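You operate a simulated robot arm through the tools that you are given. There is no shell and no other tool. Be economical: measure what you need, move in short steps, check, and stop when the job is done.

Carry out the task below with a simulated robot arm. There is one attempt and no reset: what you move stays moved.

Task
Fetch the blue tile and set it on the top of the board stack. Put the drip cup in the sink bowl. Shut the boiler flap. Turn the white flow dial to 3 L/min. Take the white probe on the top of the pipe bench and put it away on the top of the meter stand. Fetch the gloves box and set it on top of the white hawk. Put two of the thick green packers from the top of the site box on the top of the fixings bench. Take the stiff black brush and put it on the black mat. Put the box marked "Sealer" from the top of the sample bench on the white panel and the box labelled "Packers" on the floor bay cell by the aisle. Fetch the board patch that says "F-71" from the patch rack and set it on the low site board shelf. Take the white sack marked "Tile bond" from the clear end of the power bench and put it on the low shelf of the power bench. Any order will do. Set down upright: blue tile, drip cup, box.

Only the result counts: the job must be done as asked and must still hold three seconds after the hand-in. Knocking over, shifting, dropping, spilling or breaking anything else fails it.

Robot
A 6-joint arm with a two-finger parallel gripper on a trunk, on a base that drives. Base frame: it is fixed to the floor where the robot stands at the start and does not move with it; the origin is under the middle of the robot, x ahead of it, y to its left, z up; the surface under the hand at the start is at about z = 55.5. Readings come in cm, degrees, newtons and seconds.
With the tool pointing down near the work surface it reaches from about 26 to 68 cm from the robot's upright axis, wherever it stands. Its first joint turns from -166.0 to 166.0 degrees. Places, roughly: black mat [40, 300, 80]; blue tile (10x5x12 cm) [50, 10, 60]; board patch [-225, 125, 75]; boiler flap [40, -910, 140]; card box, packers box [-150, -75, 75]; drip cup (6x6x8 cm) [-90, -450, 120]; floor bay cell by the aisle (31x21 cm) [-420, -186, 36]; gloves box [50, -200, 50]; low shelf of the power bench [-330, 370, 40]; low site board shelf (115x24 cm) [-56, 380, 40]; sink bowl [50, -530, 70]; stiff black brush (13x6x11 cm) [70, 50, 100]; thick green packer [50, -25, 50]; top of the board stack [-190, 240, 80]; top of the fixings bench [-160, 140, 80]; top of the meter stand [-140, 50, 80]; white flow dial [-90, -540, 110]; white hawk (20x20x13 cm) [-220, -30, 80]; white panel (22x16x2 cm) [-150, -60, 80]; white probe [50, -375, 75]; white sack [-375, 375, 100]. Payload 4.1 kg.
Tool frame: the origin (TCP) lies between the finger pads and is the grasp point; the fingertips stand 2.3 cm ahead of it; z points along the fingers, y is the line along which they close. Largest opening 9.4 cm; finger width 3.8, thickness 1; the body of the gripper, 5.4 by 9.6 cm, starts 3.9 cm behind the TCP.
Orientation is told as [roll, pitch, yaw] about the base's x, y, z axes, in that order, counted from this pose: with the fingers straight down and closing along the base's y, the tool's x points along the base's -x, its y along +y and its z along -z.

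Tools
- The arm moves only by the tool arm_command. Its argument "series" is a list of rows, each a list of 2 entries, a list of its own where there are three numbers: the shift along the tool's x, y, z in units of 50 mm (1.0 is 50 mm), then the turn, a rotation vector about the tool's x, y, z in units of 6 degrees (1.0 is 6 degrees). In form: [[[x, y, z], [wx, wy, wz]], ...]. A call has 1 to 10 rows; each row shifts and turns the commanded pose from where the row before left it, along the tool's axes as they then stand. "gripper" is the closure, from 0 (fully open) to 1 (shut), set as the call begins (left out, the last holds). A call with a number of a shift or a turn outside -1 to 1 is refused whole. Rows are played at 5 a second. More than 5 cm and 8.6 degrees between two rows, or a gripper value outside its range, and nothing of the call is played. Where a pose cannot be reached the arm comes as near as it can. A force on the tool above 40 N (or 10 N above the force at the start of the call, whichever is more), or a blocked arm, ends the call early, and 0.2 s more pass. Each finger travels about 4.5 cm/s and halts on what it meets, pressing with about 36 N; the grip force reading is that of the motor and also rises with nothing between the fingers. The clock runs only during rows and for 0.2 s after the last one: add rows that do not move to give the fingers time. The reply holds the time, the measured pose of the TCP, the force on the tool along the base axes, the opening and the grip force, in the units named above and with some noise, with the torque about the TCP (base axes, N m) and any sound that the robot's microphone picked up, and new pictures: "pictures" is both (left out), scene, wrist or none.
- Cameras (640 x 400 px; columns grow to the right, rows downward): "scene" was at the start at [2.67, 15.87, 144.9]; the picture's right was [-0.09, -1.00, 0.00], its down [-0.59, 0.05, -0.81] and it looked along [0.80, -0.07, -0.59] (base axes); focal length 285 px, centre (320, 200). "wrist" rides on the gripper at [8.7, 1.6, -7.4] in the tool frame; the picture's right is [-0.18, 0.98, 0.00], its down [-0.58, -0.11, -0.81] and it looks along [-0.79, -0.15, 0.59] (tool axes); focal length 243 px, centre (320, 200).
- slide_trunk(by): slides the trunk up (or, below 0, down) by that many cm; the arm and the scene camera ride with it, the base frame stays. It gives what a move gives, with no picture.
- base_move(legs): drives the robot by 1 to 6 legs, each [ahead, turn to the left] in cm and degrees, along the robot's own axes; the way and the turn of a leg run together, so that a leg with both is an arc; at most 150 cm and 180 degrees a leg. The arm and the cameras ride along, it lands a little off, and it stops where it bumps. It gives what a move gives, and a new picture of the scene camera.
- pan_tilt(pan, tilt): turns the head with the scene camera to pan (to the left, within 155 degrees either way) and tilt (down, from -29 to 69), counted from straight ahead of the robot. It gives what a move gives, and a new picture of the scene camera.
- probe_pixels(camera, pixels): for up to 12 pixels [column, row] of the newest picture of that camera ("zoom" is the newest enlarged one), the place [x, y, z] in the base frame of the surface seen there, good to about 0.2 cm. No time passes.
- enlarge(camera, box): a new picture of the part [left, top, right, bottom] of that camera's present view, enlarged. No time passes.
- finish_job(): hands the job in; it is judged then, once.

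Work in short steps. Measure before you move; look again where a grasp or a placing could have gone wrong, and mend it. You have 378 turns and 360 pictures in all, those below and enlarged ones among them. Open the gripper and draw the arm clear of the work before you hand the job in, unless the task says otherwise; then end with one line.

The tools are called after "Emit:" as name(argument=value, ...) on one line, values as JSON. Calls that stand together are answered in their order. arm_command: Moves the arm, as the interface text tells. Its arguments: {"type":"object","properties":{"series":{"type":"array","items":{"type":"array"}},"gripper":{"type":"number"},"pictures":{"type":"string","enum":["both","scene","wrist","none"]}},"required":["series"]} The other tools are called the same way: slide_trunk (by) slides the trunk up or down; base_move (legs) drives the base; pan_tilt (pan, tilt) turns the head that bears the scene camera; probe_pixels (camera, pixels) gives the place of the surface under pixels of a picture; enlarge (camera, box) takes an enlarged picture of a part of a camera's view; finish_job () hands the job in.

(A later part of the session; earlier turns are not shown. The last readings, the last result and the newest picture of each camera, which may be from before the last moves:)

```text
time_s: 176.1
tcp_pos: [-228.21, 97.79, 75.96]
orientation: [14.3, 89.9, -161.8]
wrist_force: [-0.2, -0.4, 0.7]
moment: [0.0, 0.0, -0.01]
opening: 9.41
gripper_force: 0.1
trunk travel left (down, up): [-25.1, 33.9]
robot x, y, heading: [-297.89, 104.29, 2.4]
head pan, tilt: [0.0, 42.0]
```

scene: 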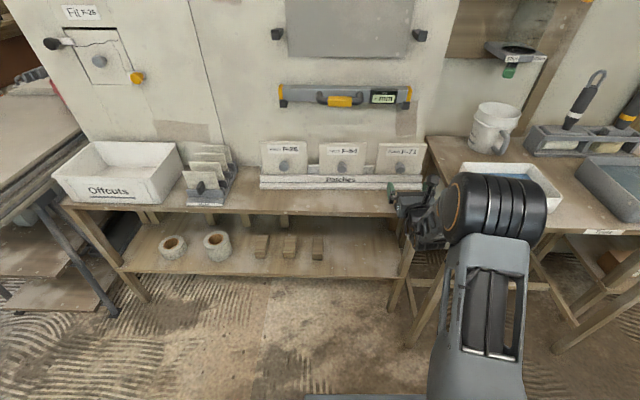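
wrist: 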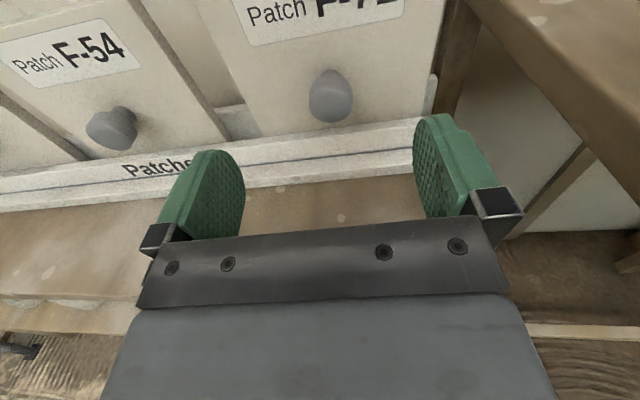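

Aligned. I advance 7.5 cm and then close on the knob.

Emit:
arm_command(series=[[[-0.12, 0.06, 0.75], [0, 0, 0]], [[0, 0, 0.75], [0, 0, 0]]], pictures="wrist")

```text
time_s: 176.7
tcp_pos: [-220.61, 97.75, 75.22]
orientation: [1.5, 89.9, -174.7]
wrist_force: [0.3, -0.1, -0.2]
moment: [0.0, 0.01, -0.03]
opening: 9.4
gripper_force: 0.1
trunk travel left (down, up): [-25.1, 33.9]
robot x, y, heading: [-297.69, 104.01, 2.4]
head pan, tilt: [0.0, 42.0]
```

wrist: 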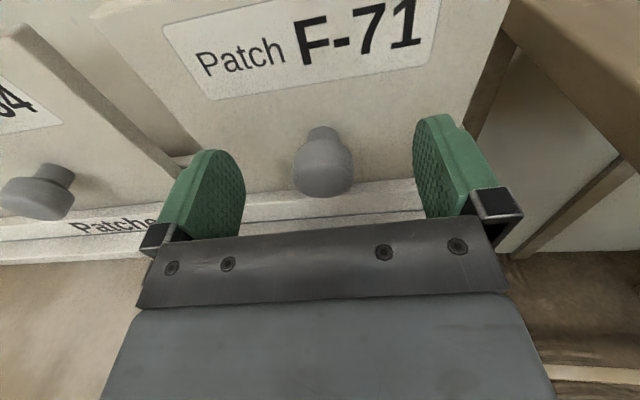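

Emit:
arm_command(series=[[[0, 0, 0], [0, 0, 0]], [[0, 0, 0], [0, 0, 0]], [[0, 0, 0], [0, 0, 0]], [[0, 0, 0], [0, 0, 0]], [[0, 0, 0], [0, 0, 0]], [[0, 0, 0], [0, 0, 0]]], pictures="none", gripper=1)

Emit:
arm_command(series=[[[0.4, 0, 0], [0, 0, 0]], [[0.5, 0, 0], [0, 0, 0]], [[0.5, 0, 0], [0, 0, 0]], [[0.4, 0, 0], [0, 0, 0]]], pictures="both")

```text
time_s: 178.1
tcp_pos: [-220.47, 97.8, 75.28]
orientation: [17.0, 89.9, -159.5]
wrist_force: [3.2, 1.3, -0.6]
moment: [0.06, -0.15, -0.28]
opening: 3.14
gripper_force: 35.9
trunk travel left (down, up): [-25.1, 33.9]
robot x, y, heading: [-297.73, 104.49, 2.5]
head pan, tilt: [0.0, 42.0]
```

```text
time_s: 179.1
tcp_pos: [-220.55, 98.04, 84.15]
orientation: [3.0, 89.9, -173.5]
wrist_force: [0.3, 1.2, -1.9]
moment: [-0.01, 0.1, 0.02]
opening: 3.14
gripper_force: 36.4
trunk travel left (down, up): [-25.1, 33.9]
robot x, y, heading: [-297.63, 104.22, 2.5]
head pan, tilt: [0.0, 42.0]
```

scene: 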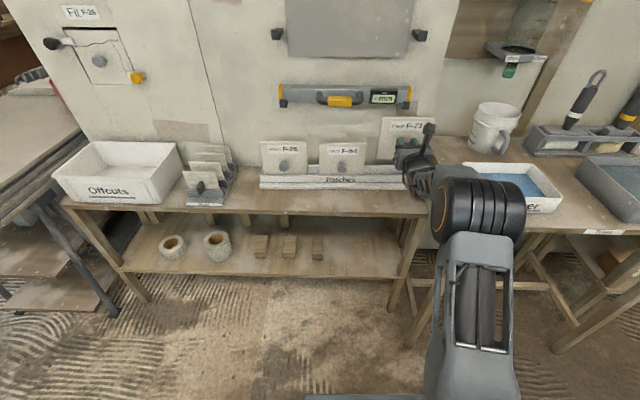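
wrist: 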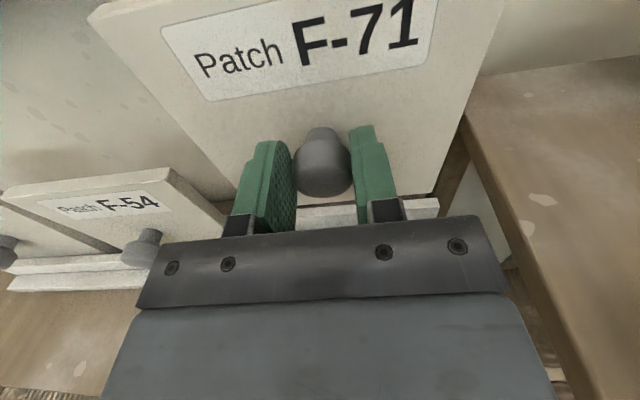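

Patch F-71 is free. I back off 40 cm and tilt the gripper down so the plate is carried flat.

Emit:
base_move(legs=[[-40, 0]])

Emit:
arm_command(series=[[[1, 0, 0], [0, 0, 0]], [[1, 0, 0], [0, 0, 0]], [[1, 0, 0], [0, 0, 0]], [[0, 0, -1], [0, 0, 0]], [[0, 0, -1], [0, 0, 0]], [[0, 0, 0], [0, -1, 0]], [[0, 0, 0], [0, -1, 0]], [[0, 0, 0], [0, -1, 0]], [[0, 0, 0], [0, -1, 0]], [[0, 0, 0], [0, -1, 0]]], pictures="none")

Emit:
arm_command(series=[[[0, 0, 0], [0, -1, 0]], [[0, 0, 0], [0, -1, 0]], [[0, 0, 0], [0, -1, 0]], [[0, 0, 0], [0, -1, 0]], [[0, 0, 0], [0, -1, 0]], [[0, 0, 0], [0, -1, 0]], [[0, 0, 0], [0, -1, 0]], [[0, 0, 0], [0, -1, 0]], [[0, 0, 0], [0, -1, 0]], [[0, 0, 0], [0, -1, 0]]], pictures="scene")

```text
time_s: 181.6
tcp_pos: [-261.16, 96.34, 84.07]
orientation: [13.6, 90.0, -162.7]
wrist_force: [0.2, -0.4, -1.8]
moment: [-0.03, 0.05, 0.0]
opening: 3.12
gripper_force: 36.0
trunk travel left (down, up): [-25.1, 33.9]
robot x, y, heading: [-337.88, 102.61, 2.3]
head pan, tilt: [0.0, 42.0]
```

scene: 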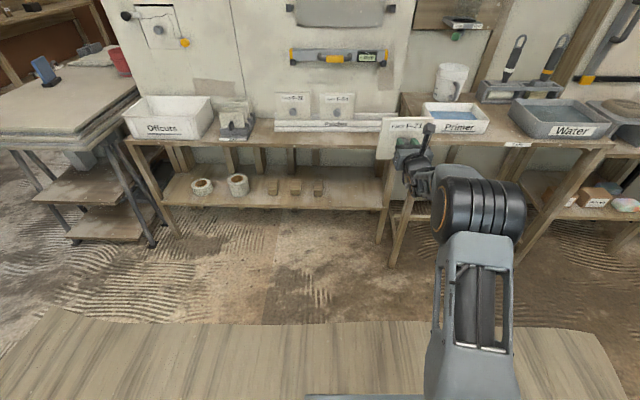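

```text
time_s: 183.8
tcp_pos: [-271.17, 95.76, 99.21]
orientation: [0.0, 60.0, -176.3]
wrist_force: [0.0, -0.2, -1.5]
moment: [-0.01, 0.08, 0.02]
opening: 3.13
gripper_force: 35.7
trunk travel left (down, up): [-25.1, 33.9]
robot x, y, heading: [-338.38, 102.2, 2.2]
head pan, tilt: [0.0, 42.0]
```

```text
time_s: 186.0
tcp_pos: [-275.76, 96.34, 96.43]
orientation: [0.0, -0.2, -176.2]
wrist_force: [0.5, -0.5, -2.0]
moment: [0.01, 0.01, -0.06]
opening: 3.11
gripper_force: 35.2
out of reach, approached as far as the arm can: row 7, 8, 9, 10
trunk travel left (down, up): [-25.1, 33.9]
robot x, y, heading: [-338.12, 102.83, 2.5]
head pan, tilt: [0.0, 42.0]
```

scene: 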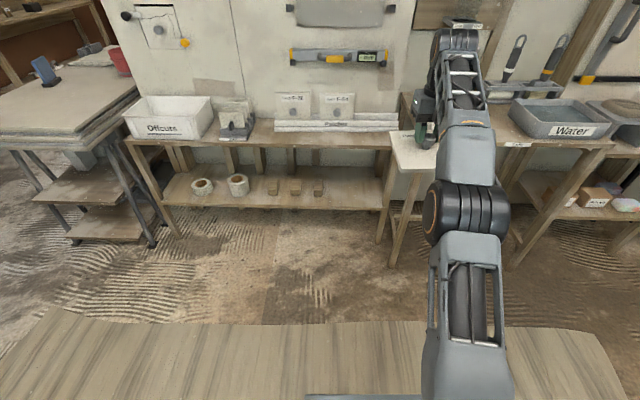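

I retract the arm and drive around the board stack to about (−70, 310).

Emit:
arm_command(series=[[[-1, 0, 0], [0, 0, 0]], [[-1, 0, 0], [0, 0, 0]], [[-1, 0, 0], [0, 0, 0]], [[-1, 0, 0], [0, 0, 0]], [[-1, 0, 0], [0, 0, 0]]], pictures="none")

Emit:
base_move(legs=[[0, 74.6], [150, 0], [62, 0], [0, -76.9], [150, 0], [70, 0]])

Emit:
pan_tilt(pan=80, tilt=45)

```text
time_s: 187.2
tcp_pos: [-300.45, 94.57, 96.25]
orientation: [0.0, 0.0, -176.3]
wrist_force: [1.1, -0.3, -2.2]
moment: [-0.03, 0.04, 0.0]
opening: 3.12
gripper_force: 36.1
trunk travel left (down, up): [-25.1, 33.9]
robot x, y, heading: [-338.54, 102.56, 2.6]
head pan, tilt: [0.0, 42.0]
```

```text
time_s: 213.9
tcp_pos: [-53.58, 312.6, 96.34]
orientation: [-0.1, -0.1, -173.1]
wrist_force: [-0.1, 0.2, -2.7]
moment: [0.0, -0.03, -0.01]
opening: 3.09
gripper_force: 36.1
trunk travel left (down, up): [-25.1, 33.9]
robot x, y, heading: [-91.2, 316.37, 16.7]
head pan, tilt: [0.0, 42.0]
stopped in leg 6: the robot was blocked; the commanded pose is now the measured one
```

scene: 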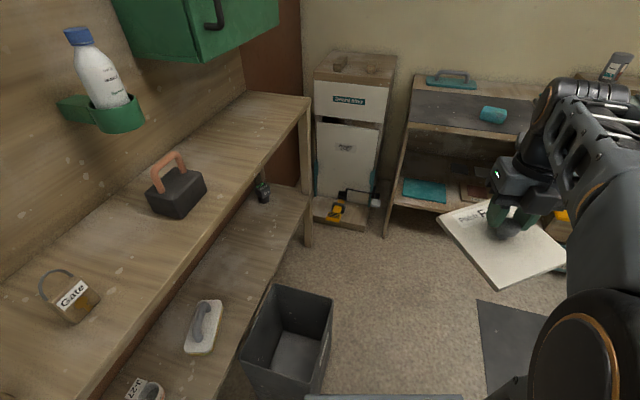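

```text
time_s: 215.5
tcp_pos: [-53.58, 312.72, 96.26]
orientation: [0.1, -0.1, -173.0]
wrist_force: [0.7, 0.9, -2.4]
moment: [0.0, -0.01, -0.01]
opening: 3.11
gripper_force: 35.3
trunk travel left (down, up): [-25.1, 33.9]
robot x, y, heading: [-91.49, 316.23, 16.9]
head pan, tilt: [80.0, 45.0]
```

scene: 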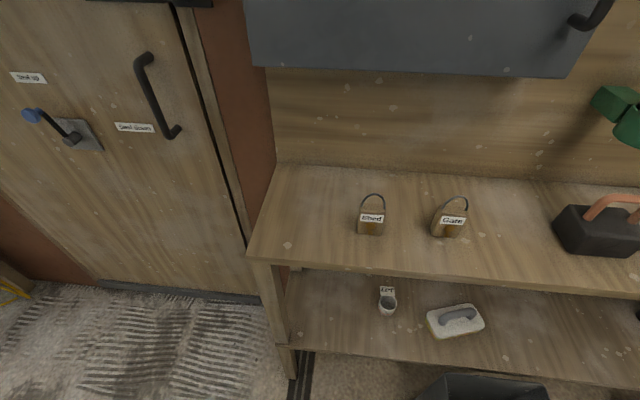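

The base was stopped by something, likely the dark bin. I check the bin's position and compare it with the earlier view.

Emit:
pan_tilt(pan=15, tilt=60)

```text
time_s: 216.8
tcp_pos: [-53.32, 312.62, 96.32]
orientation: [-0.1, -0.1, -173.0]
wrist_force: [0.0, 0.5, -2.4]
moment: [0.0, 0.0, -0.01]
opening: 3.1
gripper_force: 36.0
trunk travel left (down, up): [-25.1, 33.9]
robot x, y, heading: [-91.34, 316.48, 16.5]
head pan, tilt: [15.0, 60.0]
```

scene: 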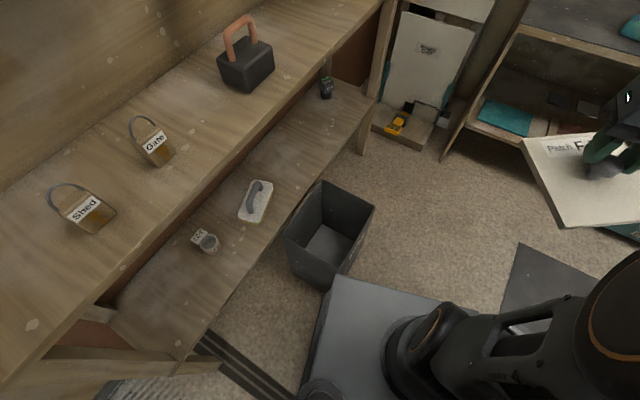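

Emit:
probe_pixels(camera="scene", pixels=[[285, 238], [322, 180], [374, 208], [333, 265], [330, 288], [345, 285], [375, 220], [355, 275], [330, 290], [220, 260], [270, 225]])

Emit:
enlarge(camera="scene", box=[260, 160, 420, 310])

```text
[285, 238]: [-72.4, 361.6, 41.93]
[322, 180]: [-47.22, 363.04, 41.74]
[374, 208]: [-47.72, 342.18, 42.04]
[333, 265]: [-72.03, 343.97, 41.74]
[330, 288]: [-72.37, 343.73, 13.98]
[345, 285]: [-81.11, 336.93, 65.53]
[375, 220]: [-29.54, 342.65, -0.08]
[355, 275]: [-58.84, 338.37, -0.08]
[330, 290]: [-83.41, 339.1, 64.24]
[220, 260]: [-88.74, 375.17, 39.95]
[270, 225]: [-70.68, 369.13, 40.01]
```

```text
2.67 times, centred on (340, 235) of scene
```

zoom: 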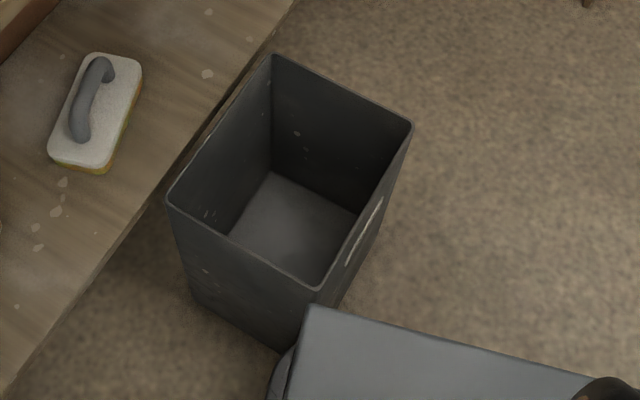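

The bin is axis-aligned with no obvious skew. To see whether it moved, I probe fixed shelf items that also appeared in the earlier picture.

Emit:
probe_pixels(camera="scene", pixels=[[257, 200], [207, 242], [325, 88], [245, 75], [380, 165], [365, 150], [82, 210], [362, 100]])

```text
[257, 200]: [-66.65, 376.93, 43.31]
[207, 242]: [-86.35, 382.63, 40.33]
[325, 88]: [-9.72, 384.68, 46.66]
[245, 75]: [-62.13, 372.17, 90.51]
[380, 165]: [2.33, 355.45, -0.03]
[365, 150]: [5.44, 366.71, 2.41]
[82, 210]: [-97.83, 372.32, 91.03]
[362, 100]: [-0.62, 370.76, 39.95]
```

Bin looks un-skewed (the base pivoted on it instead). I back off and drive to about (−30, 296) facing the shelf, with ample clearance.

Emit:
base_move(legs=[[-15, 0], [0, -28.7], [77, 0]])

```text
time_s: 223.5
tcp_pos: [2.74, 272.64, 96.33]
orientation: [0.0, -0.1, 157.4]
wrist_force: [0.0, -0.2, -2.7]
moment: [0.0, 0.0, -0.01]
opening: 3.1
gripper_force: 36.2
trunk travel left (down, up): [-25.1, 33.9]
robot x, y, heading: [-28.52, 294.34, -12.4]
head pan, tilt: [15.0, 60.0]
```

scene: 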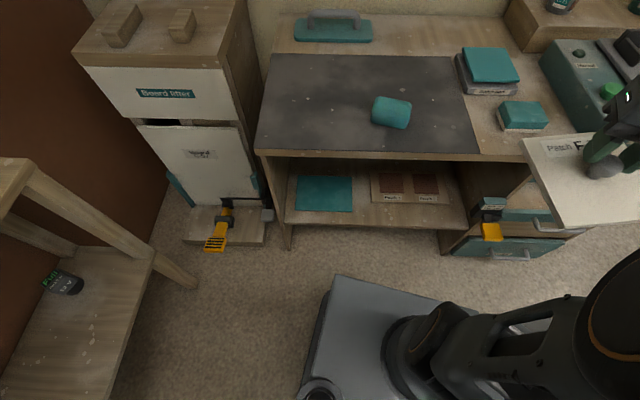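

The black mat lies on this bench too. Now turn left to face the site-board shelf.

Emit:
base_move(legs=[[0, 102.4]])

Emit:
pan_tilt(pan=0, tilt=38)

```text
time_s: 228.3
tcp_pos: [-15.13, 329.89, 96.37]
orientation: [0.1, -0.1, -98.1]
wrist_force: [0.3, 0.6, -1.5]
moment: [0.07, -0.01, -0.01]
opening: 3.11
gripper_force: 36.0
trunk travel left (down, up): [-25.1, 33.9]
robot x, y, heading: [-28.24, 294.56, 91.5]
head pan, tilt: [15.0, 60.0]
```

scene: 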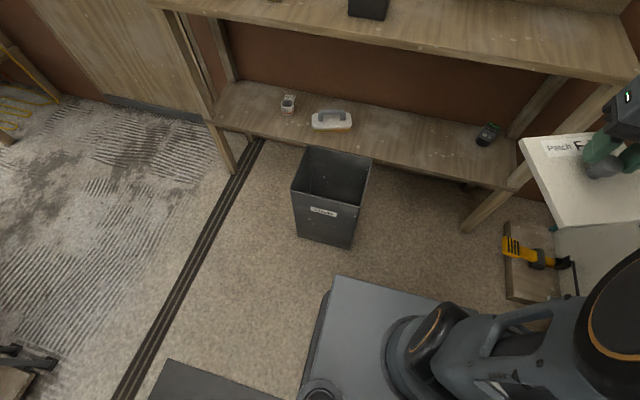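

```text
time_s: 229.2
tcp_pos: [-15.13, 329.89, 96.29]
orientation: [0.1, -0.1, -98.2]
wrist_force: [0.2, -0.5, -3.4]
moment: [0.0, 0.02, 0.01]
opening: 3.08
gripper_force: 36.5
trunk travel left (down, up): [-25.1, 33.9]
robot x, y, heading: [-28.18, 294.48, 91.4]
head pan, tilt: [0.0, 38.0]
```

scene: 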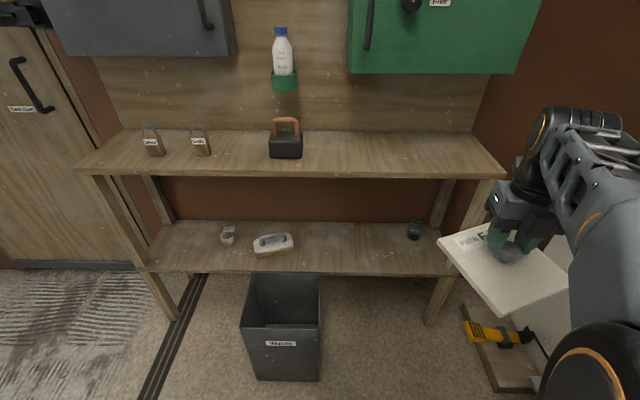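

I probe the free shelf stretch at (350,250) and the bench edges.

Emit:
probe_pixels(camera="scene", pixels=[[345, 268], [345, 245], [345, 225], [400, 268], [300, 245], [407, 235], [345, 172], [345, 178], [410, 178], [247, 275], [318, 275], [440, 268]])

```text
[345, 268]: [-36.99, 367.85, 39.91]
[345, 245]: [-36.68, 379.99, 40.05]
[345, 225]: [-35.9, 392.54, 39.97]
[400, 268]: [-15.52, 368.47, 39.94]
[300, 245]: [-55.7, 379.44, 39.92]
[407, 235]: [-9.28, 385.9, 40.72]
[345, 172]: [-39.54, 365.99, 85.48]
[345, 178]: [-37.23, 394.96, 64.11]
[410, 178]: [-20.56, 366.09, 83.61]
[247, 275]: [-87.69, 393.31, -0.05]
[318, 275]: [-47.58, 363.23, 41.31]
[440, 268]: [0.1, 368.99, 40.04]
```

I lower the trunk 25 cm, then move to (−22, 345) and tilt the tool 24° forward.

Emit:
slide_trunk(by=-25)

Emit:
arm_command(series=[[[0.69, -0.45, 0], [0, 0, 0]], [[0.69, -0.45, 0], [0, 0, 0]], [[0.69, -0.45, 0], [0, 0, 0]], [[0.69, -0.45, 0], [0, 0, 0]], [[0, 0, 0], [0, 1, 0]], [[0, 0, 0], [0, 1, 0]], [[0, 0, 0], [0, 1, 0]], [[0, 0, 0], [0, 1, 0]]], pictures="scene")

```text
time_s: 231.8
tcp_pos: [-15.06, 329.9, 71.4]
orientation: [0.2, -0.2, -98.1]
wrist_force: [-0.7, -0.4, -2.0]
moment: [0.02, 0.03, -0.01]
opening: 3.09
gripper_force: 35.7
trunk travel left (down, up): [-0.1, 58.9]
robot x, y, heading: [-28.54, 294.06, 91.6]
head pan, tilt: [0.0, 38.0]
```

```text
time_s: 233.6
tcp_pos: [-16.88, 343.51, 71.14]
orientation: [0.1, 24.0, -98.1]
wrist_force: [-0.3, 0.8, -2.8]
moment: [-0.04, 0.01, 0.0]
opening: 3.1
gripper_force: 36.3
out of reach, approached as far as the arm can: row 2, 3, 4
trunk travel left (down, up): [-0.1, 58.9]
robot x, y, heading: [-27.93, 294.45, 91.3]
head pan, tilt: [0.0, 38.0]
```

scene: 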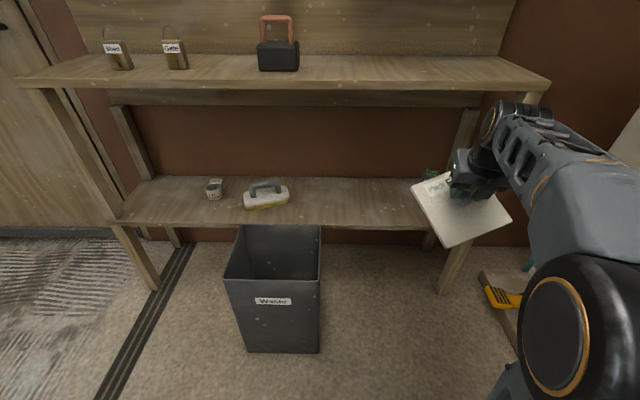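

The arm hits a wrist limit laterally; turning the base +7° brings the patch to x≈−23 and also squares it.

Emit:
base_move(legs=[[0, 7]])

Emit:
arm_command(series=[[[0.3, 0, 0.8], [0, 0, 0]], [[0.3, 0, 0.8], [0, 0, 0]], [[-0.3, 0, 0.8], [0, 0, 0]], [[-0.4, 0, 0.8], [0, 0, 0]]], pictures="scene")

```text
time_s: 234.5
tcp_pos: [-23.05, 344.62, 71.22]
orientation: [0.2, 23.9, -91.1]
wrist_force: [-0.4, 0.1, -1.8]
moment: [-0.05, 0.0, 0.03]
opening: 3.09
gripper_force: 36.3
trunk travel left (down, up): [-0.1, 58.9]
robot x, y, heading: [-28.28, 294.17, 98.6]
head pan, tilt: [0.0, 38.0]
```

scene: 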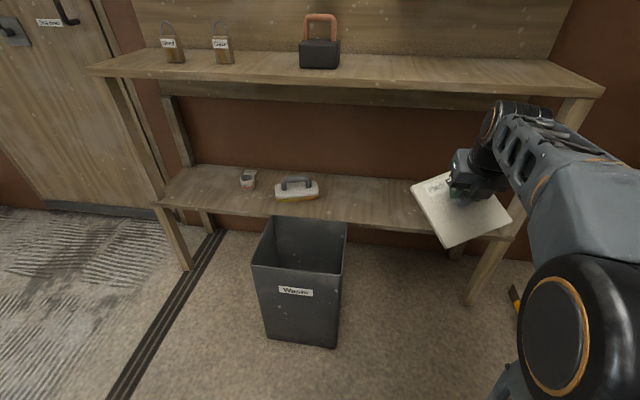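

```text
time_s: 235.5
tcp_pos: [-22.9, 350.6, 56.49]
orientation: [0.0, 24.1, -91.2]
wrist_force: [-0.2, 0.4, -2.0]
moment: [-0.04, 0.01, -0.02]
opening: 3.15
gripper_force: 36.0
trunk travel left (down, up): [-0.1, 58.9]
robot x, y, heading: [-28.14, 293.86, 98.7]
head pan, tilt: [0.0, 38.0]
```

scene: 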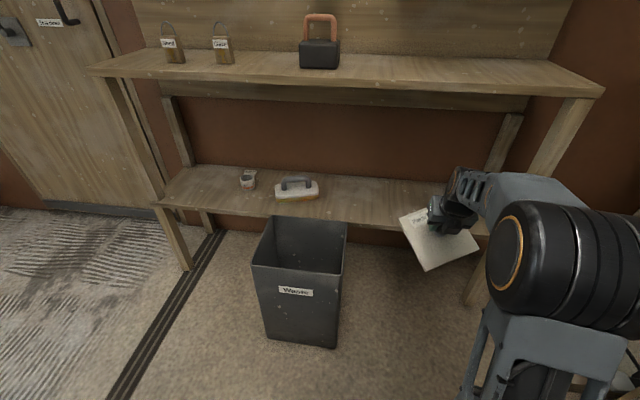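

I lower 8 cm, then drive the base 14 cm forward, keeping the gripper under the bench top.

Emit:
arm_command(series=[[[-0.33, 0, 0.73], [0, 0, 0]], [[-0.33, 0, 0.73], [0, 0, 0]]], pictures="none")

Emit:
base_move(legs=[[14, 0]])

```text
time_s: 236.1
tcp_pos: [-22.7, 350.46, 48.47]
orientation: [0.2, 23.9, -91.0]
wrist_force: [0.2, 0.3, -2.8]
moment: [-0.03, 0.0, 0.01]
opening: 3.14
gripper_force: 35.6
trunk travel left (down, up): [-0.1, 58.9]
robot x, y, heading: [-28.4, 294.54, 98.7]
head pan, tilt: [0.0, 38.0]
```

```text
time_s: 237.4
tcp_pos: [-24.81, 364.18, 48.52]
orientation: [0.2, 23.9, -91.1]
wrist_force: [0.0, 0.4, -1.9]
moment: [-0.03, 0.0, 0.0]
opening: 3.11
gripper_force: 36.3
trunk travel left (down, up): [-0.1, 58.9]
robot x, y, heading: [-30.02, 308.27, 98.6]
head pan, tilt: [0.0, 38.0]
```

scene: 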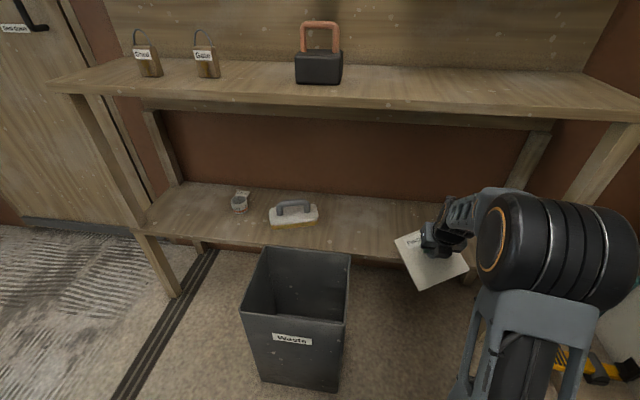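

I advance 11 cm level with the arm.

Emit:
arm_command(series=[[[0.67, 0, 0.3], [0, 0, 0]], [[0.67, 0, 0.3], [0, 0, 0]], [[0.67, 0, 0.3], [0, 0, 0]]], pictures="both")

```text
time_s: 238.2
tcp_pos: [-24.6, 375.39, 48.42]
orientation: [0.1, 23.9, -91.0]
wrist_force: [0.7, -1.3, 1.9]
moment: [-0.44, 0.07, 0.07]
opening: 3.16
gripper_force: 35.5
trunk travel left (down, up): [-0.1, 58.9]
robot x, y, heading: [-30.94, 307.95, 98.6]
head pan, tilt: [0.0, 38.0]
```

scene: 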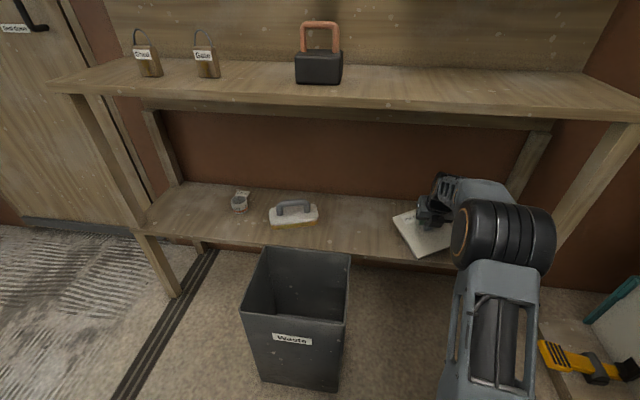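
wrist: 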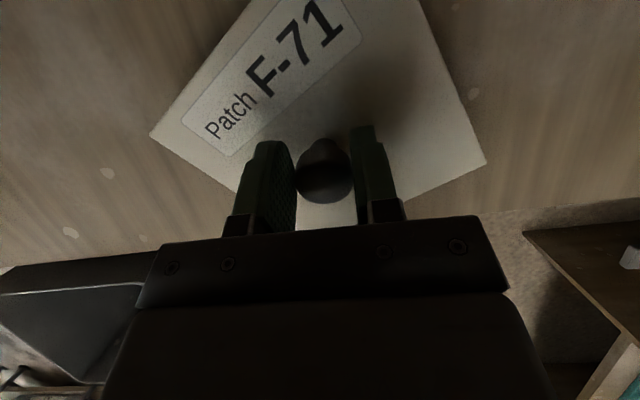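

Near edge is touching lightly. I rotate the tool back to vertical so the plate levels, checking forces.

Emit:
arm_command(series=[[[0, 0, 0], [0, -1, 0]], [[0, 0, 0], [0, -1, 0]], [[0, 0, 0], [0, -1, 0]], [[0, 0, 0], [0, -0.8, 0]]], pictures="both")

```text
time_s: 239.2
tcp_pos: [-22.99, 374.93, 48.25]
orientation: [-0.3, 1.1, -90.5]
wrist_force: [-0.7, 1.0, -2.2]
moment: [0.04, -0.01, 0.0]
opening: 3.1
gripper_force: 36.2
out of reach, approached as far as the arm can: row 2, 3, 4
trunk travel left (down, up): [-0.1, 58.9]
robot x, y, heading: [-30.38, 308.22, 98.5]
head pan, tilt: [0.0, 38.0]
```

scene: 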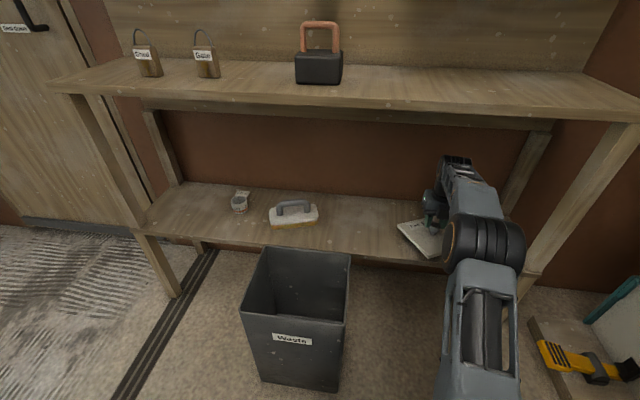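
wrist: 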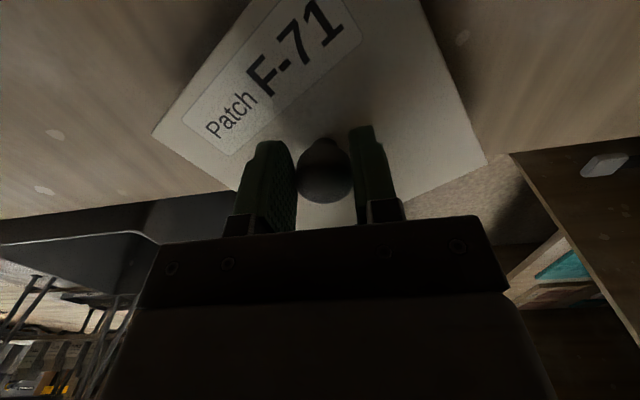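

Vertical and clear. I lower onto the shelf.

Emit:
arm_command(series=[[[0, 0, 0.4], [0, 0, 0]], [[0, 0, 0.25], [0, 0, 0]], [[0, 0, 0.1], [0, 0, 0]], [[0, 0, 0.06], [0, 0, 0]], [[0, 0, 0.04], [0, 0, 0]]], pictures="none")

```text
time_s: 240.2
tcp_pos: [-22.81, 375.04, 45.14]
orientation: [-0.1, 1.8, -90.7]
wrist_force: [-1.2, -2.3, 16.7]
moment: [-1.13, -0.6, -0.2]
opening: 3.1
gripper_force: 36.3
trunk travel left (down, up): [-0.1, 58.9]
robot x, y, heading: [-30.62, 308.01, 98.6]
head pan, tilt: [0.0, 38.0]
stopped in row 4: the force on the tool passed its limit at 43 N (the readings are from after the stop); the commanded pose is now the measured one
```

Contact. I open the gripper and lift a little.

Emit:
arm_command(series=[[[0, 0, -0.04], [0, 0, 0]], [[0, 0, 0], [0, 0, 0]], [[0, 0, 0], [0, 0, 0]], [[0, 0, 0], [0, 0, 0]], [[0, 0, -0.8], [0, 0, 0]]], gripper=0.3, pictures="both")

```text
time_s: 241.4
tcp_pos: [-22.74, 374.98, 49.04]
orientation: [0.0, 1.5, -90.8]
wrist_force: [-0.1, -0.7, 0.0]
moment: [-0.02, 0.0, 0.01]
opening: 6.56
gripper_force: 0.0
trunk travel left (down, up): [-0.1, 58.9]
robot x, y, heading: [-30.33, 307.93, 98.7]
head pan, tilt: [0.0, 38.0]
```

scene: 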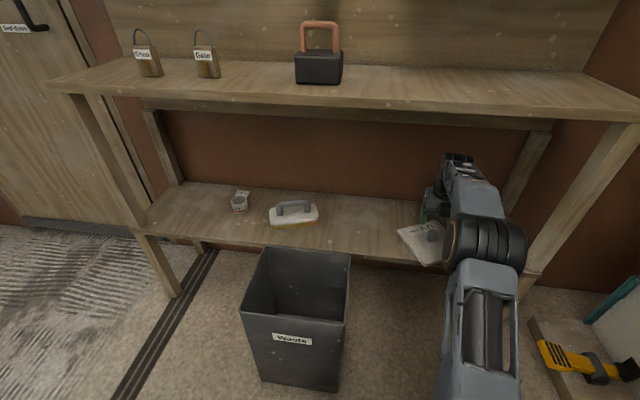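
wrist: 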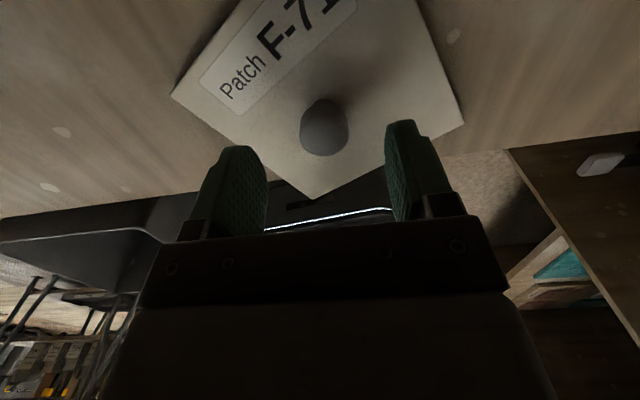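

The patch is on the shelf but one corner overhangs the front. I regrip the knob, shift it back 3.5 cm and release again.

Emit:
arm_command(series=[[[0, 0, 0.74], [0, 0, 0]], [[0, 0, 0], [0, 0, 0]]], pictures="none")

Emit:
arm_command(series=[[[0, 0, 0], [0, 0, 0]], [[0, 0, 0], [0, 0, 0]], [[0, 0, 0], [0, 0, 0]], [[0, 0, 0], [0, 0, 0]], [[0, 0, -0.15], [0, 0, 0]], [[0.35, 0, 0], [0, 0, 0]], [[0.35, 0, 0], [0, 0, 0]], [[0, 0, 0.1], [0, 0, 0]]], gripper=1, pictures="wrist")

```text
time_s: 242.0
tcp_pos: [-22.71, 375.26, 45.42]
orientation: [-0.2, 1.5, -90.7]
wrist_force: [1.1, -0.1, 0.1]
moment: [-0.03, 0.0, 0.0]
opening: 6.58
gripper_force: 0.1
trunk travel left (down, up): [-0.1, 58.9]
robot x, y, heading: [-30.64, 308.24, 98.4]
head pan, tilt: [0.0, 38.0]
```

```text
time_s: 243.8
tcp_pos: [-22.62, 378.7, 45.79]
orientation: [-0.3, 1.4, -90.3]
wrist_force: [-0.8, -0.3, -2.3]
moment: [0.01, 0.01, 0.0]
opening: 3.12
gripper_force: 35.4
trunk travel left (down, up): [-0.1, 58.9]
robot x, y, heading: [-30.32, 307.96, 98.6]
head pan, tilt: [0.0, 38.0]
```

wrist: 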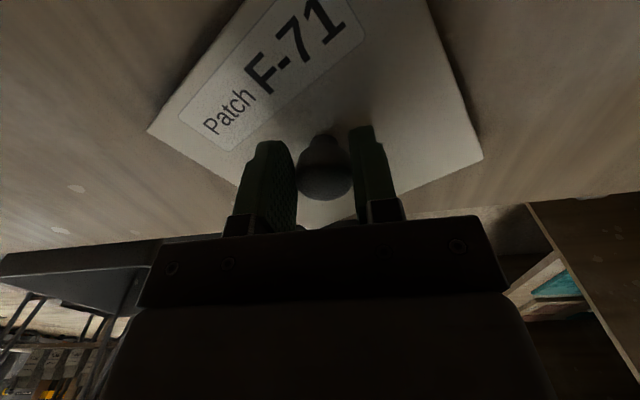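

Shifted. Lower to contact, release, lift, then withdraw with the base.

Emit:
arm_command(series=[[[0, 0, 0.05], [0, 0, 0]], [[0, 0, 0.04], [0, 0, 0]]], pictures="none")

Emit:
arm_command(series=[[[0, 0, 0], [0, 0, 0]], [[0, 0, 0], [0, 0, 0]], [[0, 0, 0], [0, 0, 0]], [[0, 0, -0.6], [0, 0, 0]], [[0, 0, -0.6], [0, 0, 0]]], gripper=0.3, pictures="none")

Emit:
base_move(legs=[[-28, 0]])

```text
time_s: 244.4
tcp_pos: [-22.65, 378.62, 45.46]
orientation: [-0.2, 1.6, -90.3]
wrist_force: [-1.1, -0.8, 3.5]
moment: [-0.25, -0.53, -0.21]
opening: 3.12
gripper_force: 36.1
trunk travel left (down, up): [-0.1, 58.9]
robot x, y, heading: [-30.3, 308.36, 98.8]
head pan, tilt: [0.0, 38.0]
```

```text
time_s: 245.6
tcp_pos: [-22.75, 377.99, 51.14]
orientation: [-0.2, 1.5, -90.3]
wrist_force: [0.3, -0.7, -0.7]
moment: [-0.02, 0.02, -0.02]
opening: 6.56
gripper_force: 0.0
out of reach, approached as far as the arm can: row 5
trunk travel left (down, up): [-0.1, 58.9]
robot x, y, heading: [-30.24, 308.0, 98.6]
head pan, tilt: [0.0, 38.0]
```

```text
time_s: 247.6
tcp_pos: [-18.49, 350.12, 50.99]
orientation: [-0.2, 1.5, -90.2]
wrist_force: [-0.1, 0.0, -0.4]
moment: [0.02, -0.04, -0.02]
opening: 6.57
gripper_force: 0.2
trunk travel left (down, up): [-0.1, 58.9]
robot x, y, heading: [-26.64, 280.16, 98.4]
head pan, tilt: [0.0, 38.0]
```

scene: 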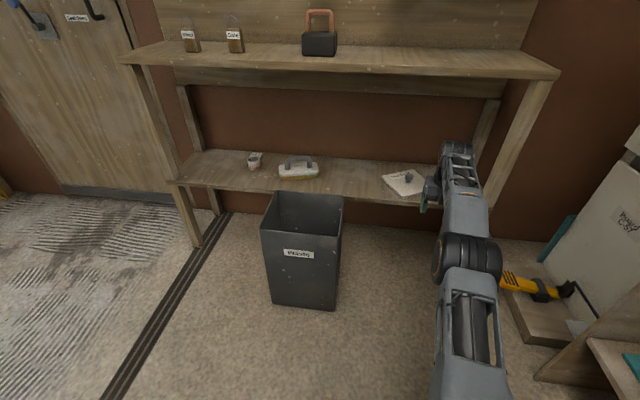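

Patch is on the low shelf. I raise the trunk, retract, and drive back to the cabinet for the brush.

Emit:
slide_trunk(by=40)

Emit:
arm_command(series=[[[-1, 0, 0], [0, 0, 0]], [[-1, 0, 0], [0, 0, 0]], [[-1, 0, 0], [0, 0, 0]], [[-1, 0, 0], [0, 0, 0]], [[-1, 0, 0], [0, -0.25, 0]], [[0, 0, -1], [0, 0, 0]], [[0, 0, -1], [0, 0, 0]], [[0, 0, -1], [0, 0, 0]]], gripper=0, pictures="none")

Emit:
base_move(legs=[[0, 173.3], [150, 0], [77, 0], [0, 88.3]])

Emit:
pan_tilt(pan=0, tilt=35)

```text
time_s: 251.4
tcp_pos: [-18.5, 350.16, 91.01]
orientation: [-0.2, 1.5, -90.2]
wrist_force: [0.0, 0.0, -0.2]
moment: [0.01, -0.01, -0.03]
opening: 6.59
gripper_force: 0.1
trunk travel left (down, up): [-40.1, 18.9]
robot x, y, heading: [-26.26, 280.13, 98.4]
head pan, tilt: [0.0, 38.0]
```

```text
time_s: 253.2
tcp_pos: [-18.42, 325.08, 105.28]
orientation: [-0.2, 0.1, -90.3]
wrist_force: [0.1, -0.4, 0.0]
moment: [-0.02, -0.04, -0.01]
opening: 9.39
gripper_force: 0.0
trunk travel left (down, up): [-40.1, 18.9]
robot x, y, heading: [-26.02, 280.21, 98.9]
head pan, tilt: [0.0, 38.0]
```

```text
time_s: 275.2
tcp_pos: [11.64, 33.88, 105.3]
orientation: [-0.2, 0.1, 167.4]
wrist_force: [-0.2, 0.3, -0.4]
moment: [0.02, -0.01, 0.02]
opening: 9.38
gripper_force: 0.1
trunk travel left (down, up): [-40.1, 18.9]
robot x, y, heading: [-30.24, 50.64, -3.9]
head pan, tilt: [0.0, 38.0]
```

scene: 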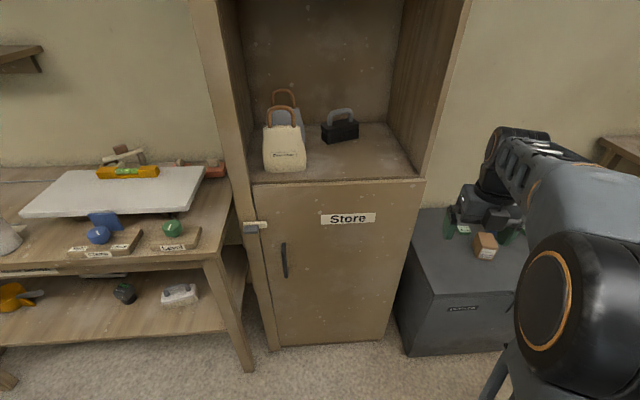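

```text
time_s: 275.8
tcp_pos: [11.6, 33.85, 105.32]
orientation: [-0.2, 0.0, 167.4]
wrist_force: [0.4, 0.3, -0.6]
moment: [0.0, -0.03, 0.02]
opening: 9.41
gripper_force: 0.0
trunk travel left (down, up): [-40.1, 18.9]
robot x, y, heading: [-30.14, 50.49, -3.6]
head pan, tilt: [0.0, 35.0]
```

scene: 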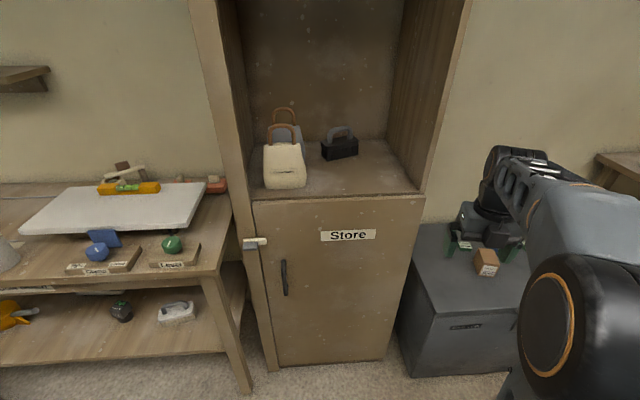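

I zoom on the brush and probe its handle.

Emit:
enlarge(camera="scene", box=[250, 95, 410, 195])

Emit:
probe_pixels(camera="scene", pixels=[[329, 133], [336, 128], [343, 128], [350, 133], [322, 142], [322, 156], [330, 160], [358, 154], [358, 142], [340, 140], [285, 150], [420, 190]])

```text
4.00 times, centred on (330, 145) of scene
```

zoom: 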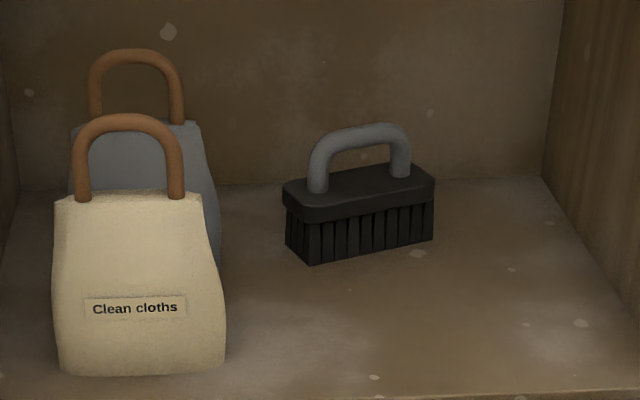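

```text
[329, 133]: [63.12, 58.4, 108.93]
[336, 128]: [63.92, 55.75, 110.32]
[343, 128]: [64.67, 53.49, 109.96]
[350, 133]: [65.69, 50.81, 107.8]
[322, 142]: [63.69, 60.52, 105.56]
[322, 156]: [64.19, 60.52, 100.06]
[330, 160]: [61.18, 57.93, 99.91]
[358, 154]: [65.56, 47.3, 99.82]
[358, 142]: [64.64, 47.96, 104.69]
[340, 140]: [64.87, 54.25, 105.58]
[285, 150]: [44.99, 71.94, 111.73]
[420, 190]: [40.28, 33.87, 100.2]
```

Handle centre (64.4, 54.6, z≈110), closing normal at 19°. I turn the gripper to yaw ≈109, raise, and shift left before advancing.

Emit:
arm_command(series=[[[0, 0, -0.25], [0, 0, 0.97]], [[0, 0, -0.25], [0, 0, 0.97]], [[0, 0, -0.25], [0, 0, 0.97]], [[0, 0, -0.25], [0, 0, 0.97]], [[0, 0, -0.25], [0, 0, 0.97]], [[0, 0, -0.25], [0, 0, 0.97]], [[0, 0, -0.25], [0, 0, 0.97]], [[0, 0, -0.25], [0, 0, 0.97]], [[0, 0, -0.25], [0, 0, 0.97]], [[0, 0, -0.25], [0, 0, 0.97]]], pictures="none")

Emit:
arm_command(series=[[[-0.946, -0.326, 0], [0, 0, 0]], [[-0.946, -0.326, 0], [0, 0, 0]], [[-0.946, -0.326, 0], [0, 0, 0]], [[-0.946, -0.326, 0], [0, 0, 0]]], pictures="none")

Emit:
base_move(legs=[[0, 4.5]])

```text
time_s: 278.0
tcp_pos: [-16.1, 12.63, 116.77]
orientation: [-0.5, -0.1, 109.8]
wrist_force: [-0.1, 0.3, 0.3]
moment: [0.0, 0.01, -0.03]
opening: 9.42
gripper_force: 0.0
out of reach, approached as far as the arm can: row 1, 2, 3, 4, 5, 6, 7, 8, 9, 10
trunk travel left (down, up): [-40.1, 18.9]
robot x, y, heading: [-30.46, 50.77, -3.6]
head pan, tilt: [0.0, 35.0]
```

```text
time_s: 279.0
tcp_pos: [-20.65, 32.02, 116.91]
orientation: [-0.1, -0.3, 109.5]
wrist_force: [-0.3, -0.3, -0.1]
moment: [0.01, 0.01, 0.0]
opening: 9.41
gripper_force: 0.1
out of reach, approached as far as the arm can: row 1, 2, 3, 4
trunk travel left (down, up): [-40.1, 18.9]
robot x, y, heading: [-30.51, 50.58, -4.0]
head pan, tilt: [0.0, 35.0]
```

```text
time_s: 279.9
tcp_pos: [-19.17, 32.73, 116.81]
orientation: [-0.2, -0.1, 113.9]
wrist_force: [1.0, -0.2, 0.2]
moment: [0.01, 0.0, -0.02]
opening: 9.41
gripper_force: 0.0
trunk travel left (down, up): [-40.1, 18.9]
robot x, y, heading: [-30.66, 50.75, 0.6]
head pan, tilt: [0.0, 35.0]
```

scene: 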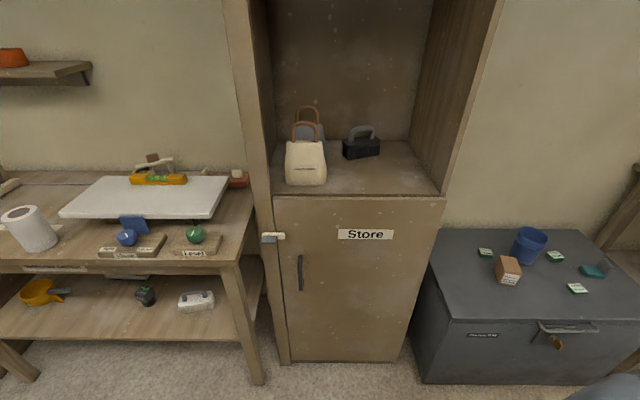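

That yaw direction hits the wrist limit. I unwind the wrist the other way (towards yaw −71).

Emit:
arm_command(series=[[[0, 0, 0], [0, 0, -1]], [[0, 0, 0], [0, 0, -1]], [[0, 0, 0], [0, 0, -1]], [[0, 0, 0], [0, 0, -1]], [[0, 0, 0], [0, 0, -1]], [[0, 0, 0], [0, 0, -1]], [[0, 0, 0], [0, 0, -1]], [[0, 0, 0], [0, 0, -1]], [[0, 0, 0], [0, 0, -1]], [[0, 0, 0], [0, 0, -1]]], pictures="none")

Emit:
arm_command(series=[[[0.8, 0.2, 0], [0, 0, -1]], [[0.8, 0.1, 0], [0, 0, -1]], [[0.8, 0, 0], [0, 0, -1]], [[0, 0, 0], [0, 0, -1]], [[0, 0, 0], [0, 0, -1]], [[0, 0, 0], [0, 0, -1]], [[0, 0, 0], [0, 0, -1]], [[0, 0, 0], [0, 0, -1]], [[0, 0, 0], [0, 0, -1]], [[0, 0, 0], [0, 0, -1]]], pictures="none")

Emit:
arm_command(series=[[[0, 0, 0], [0, 0, -1]], [[0, 0, 0], [0, 0, -1]], [[0, 0, 0], [0, 0, -1]], [[0, 0, 0], [0, 0, -1]], [[0, 0, 0], [0, 0, -1]], [[0, 0, 0], [0, 0, -1]], [[0, 0, 0], [0, 0, -1]], [[0, 0, 0], [0, 0, -1]], [[0, 0, 0], [0, 0, -1]]], pictures="none")

```text
time_s: 282.1
tcp_pos: [-19.0, 32.63, 116.71]
orientation: [-0.3, 0.1, 174.0]
wrist_force: [-0.3, 0.7, -0.7]
moment: [0.01, 0.01, 0.05]
opening: 9.42
gripper_force: 0.1
trunk travel left (down, up): [-40.1, 18.9]
robot x, y, heading: [-30.36, 50.35, 0.8]
head pan, tilt: [0.0, 35.0]
```

```text
time_s: 284.3
tcp_pos: [-7.17, 31.12, 116.74]
orientation: [0.0, 0.3, -126.0]
wrist_force: [0.8, -0.3, 0.1]
moment: [-0.02, -0.03, 0.01]
opening: 9.4
gripper_force: 0.1
trunk travel left (down, up): [-40.1, 18.9]
robot x, y, heading: [-30.61, 50.84, 0.8]
head pan, tilt: [0.0, 35.0]
```

```text
time_s: 286.3
tcp_pos: [-7.2, 31.17, 116.68]
orientation: [0.2, 0.1, -71.9]
wrist_force: [1.3, 0.0, -0.1]
moment: [0.0, 0.0, -0.06]
opening: 9.4
gripper_force: 0.2
trunk travel left (down, up): [-40.1, 18.9]
robot x, y, heading: [-30.17, 50.81, 0.9]
head pan, tilt: [0.0, 35.0]
```

Wrist is at −72°. I move the TCP to (12, 50) and then drive the base in 32 cm.

Emit:
arm_command(series=[[[0.41, 0.7, 0], [0, 0, 0]], [[0.41, 0.7, 0], [0, 0, 0]], [[0.41, 0.7, 0], [0, 0, 0]], [[0.41, 0.7, 0], [0, 0, 0]], [[0.41, 0.7, 0], [0, 0, 0]], [[0.3, 0.7, 0], [0, 0, 0]], [[0.3, 0.65, 0], [0, 0, 0]]], pictures="none")

Emit:
base_move(legs=[[32, 0]])

```text
time_s: 287.9
tcp_pos: [12.01, 51.09, 117.0]
orientation: [0.2, 0.1, -72.2]
wrist_force: [-0.6, 0.9, -0.1]
moment: [0.01, 0.0, 0.01]
opening: 9.41
gripper_force: 0.0
trunk travel left (down, up): [-40.1, 18.9]
robot x, y, heading: [-29.97, 50.92, 0.7]
head pan, tilt: [0.0, 35.0]
```

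```text
time_s: 290.0
tcp_pos: [43.62, 51.44, 116.99]
orientation: [0.2, 0.2, -72.1]
wrist_force: [-1.0, -0.2, 0.3]
moment: [0.0, 0.02, 0.03]
opening: 9.41
gripper_force: 0.0
trunk travel left (down, up): [-40.1, 18.9]
robot x, y, heading: [1.18, 51.35, 0.8]
head pan, tilt: [0.0, 35.0]
```

scene: 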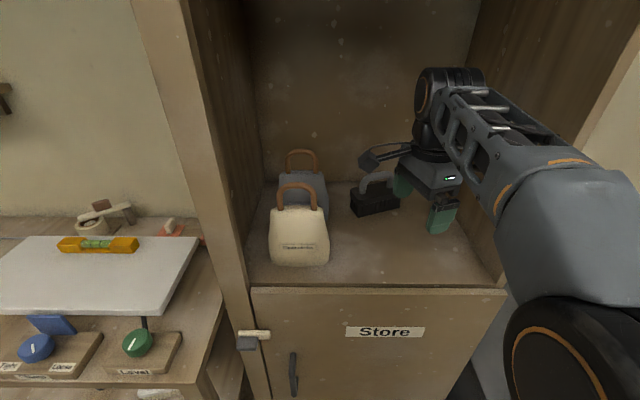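

Inside the opening. I move over the brush handle and look with the wrist camera.

Emit:
arm_command(series=[[[-0.134, 0.832, 0], [0, 0, 0]], [[-0.134, 0.832, 0], [0, 0, 0]], [[-0.134, 0.832, 0], [0, 0, 0]], [[-0.134, 0.832, 0], [0, 0, 0]], [[-0.134, 0.832, 0], [0, 0, 0]]], pictures="wrist")

```text
time_s: 291.2
tcp_pos: [61.44, 54.32, 115.76]
orientation: [0.2, 0.1, -72.1]
wrist_force: [0.1, -0.8, 0.4]
moment: [0.02, 0.0, 0.01]
opening: 9.41
gripper_force: 0.0
out of reach, approached as far as the arm can: row 5
trunk travel left (down, up): [-40.1, 18.9]
robot x, y, heading: [1.83, 51.31, 1.3]
head pan, tilt: [0.0, 35.0]
```

wrist: 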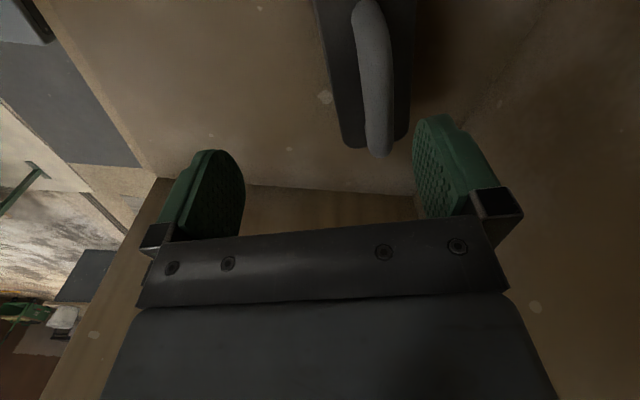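

Reach is short at this height. I probe the handle, raise the trunk 12 cm (arm then works lower).

Emit:
probe_pixels(camera="wrist", pixels=[[367, 30], [372, 70], [378, 110], [380, 150], [345, 100], [362, 5]])

Emit:
slide_trunk(by=12)

```text
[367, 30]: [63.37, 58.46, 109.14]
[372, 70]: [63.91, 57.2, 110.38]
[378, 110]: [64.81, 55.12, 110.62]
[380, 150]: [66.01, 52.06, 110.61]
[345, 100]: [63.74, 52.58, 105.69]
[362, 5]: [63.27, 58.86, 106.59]
```

```text
time_s: 292.7
tcp_pos: [61.5, 54.34, 127.85]
orientation: [0.4, 0.3, -72.1]
wrist_force: [-0.9, 0.2, -0.4]
moment: [0.04, 0.01, 0.01]
opening: 9.41
gripper_force: 0.2
trunk travel left (down, up): [-52.1, 6.9]
robot x, y, heading: [1.26, 51.24, 0.7]
head pan, tilt: [0.0, 35.0]
```

Handle centre (64.8, 55), normal at 22°. I align, descend to z≈109.2 and check.

Emit:
arm_command(series=[[[-0.06, 0, 0.8], [0, 0, -0.68]], [[0, 0.33, 0.8], [0, 0, 0]], [[0, 0.33, 0.4], [0, 0, 0]], [[0, 0, 0.8], [0, 0, 0]], [[0, 0, 0.6], [0, 0, 0]], [[0, 0, 0.3], [0, 0, 0]]], pictures="wrist")

```text
time_s: 294.1
tcp_pos: [64.79, 55.19, 109.0]
orientation: [0.3, 0.1, -67.9]
wrist_force: [0.2, 0.3, -0.4]
moment: [-0.01, 0.02, 0.04]
opening: 9.44
gripper_force: 0.0
trunk travel left (down, up): [-52.1, 6.9]
robot x, y, heading: [1.22, 51.15, 0.9]
head pan, tilt: [0.0, 35.0]
```

wrist: 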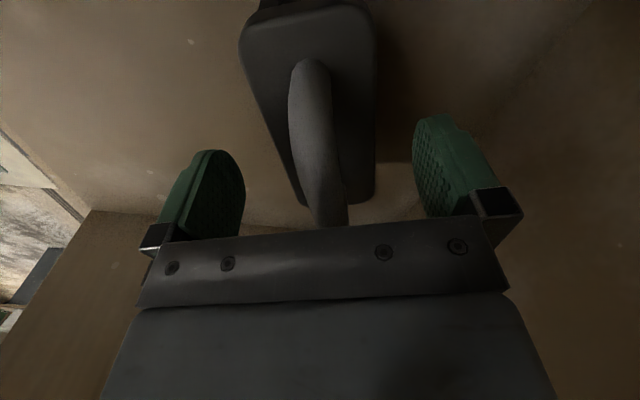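

Handle is between the fingers. I close and lift 8 cm.

Emit:
arm_command(series=[[[0, 0, 0], [0, 0, 0]], [[0, 0, 0], [0, 0, 0]], [[0, 0, 0], [0, 0, 0]], [[0, 0, 0], [0, 0, 0]], [[0, 0, 0], [0, 0, 0]], [[0, 0, 0], [0, 0, 0]], [[0, 0, -0.8], [0, 0, 0]], [[0, 0, -0.8], [0, 0, 0]]], gripper=1, pictures="wrist")

```text
time_s: 295.9
tcp_pos: [64.62, 55.18, 117.18]
orientation: [0.2, 0.2, -68.0]
wrist_force: [0.7, 0.2, -1.5]
moment: [-0.03, 0.01, 0.01]
opening: 1.72
gripper_force: 35.8
trunk travel left (down, up): [-52.1, 6.9]
robot x, y, heading: [1.21, 51.26, 0.8]
head pan, tilt: [0.0, 35.0]
```

wrist: 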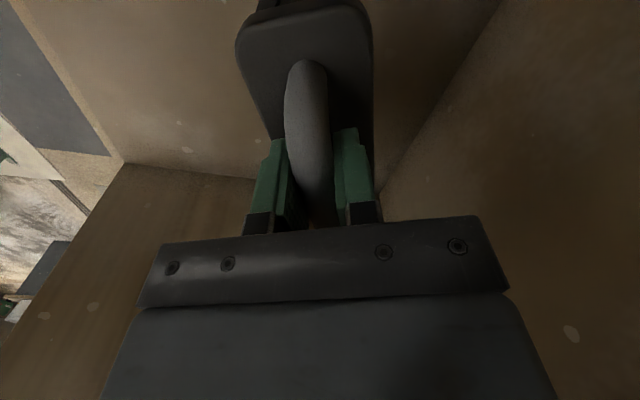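

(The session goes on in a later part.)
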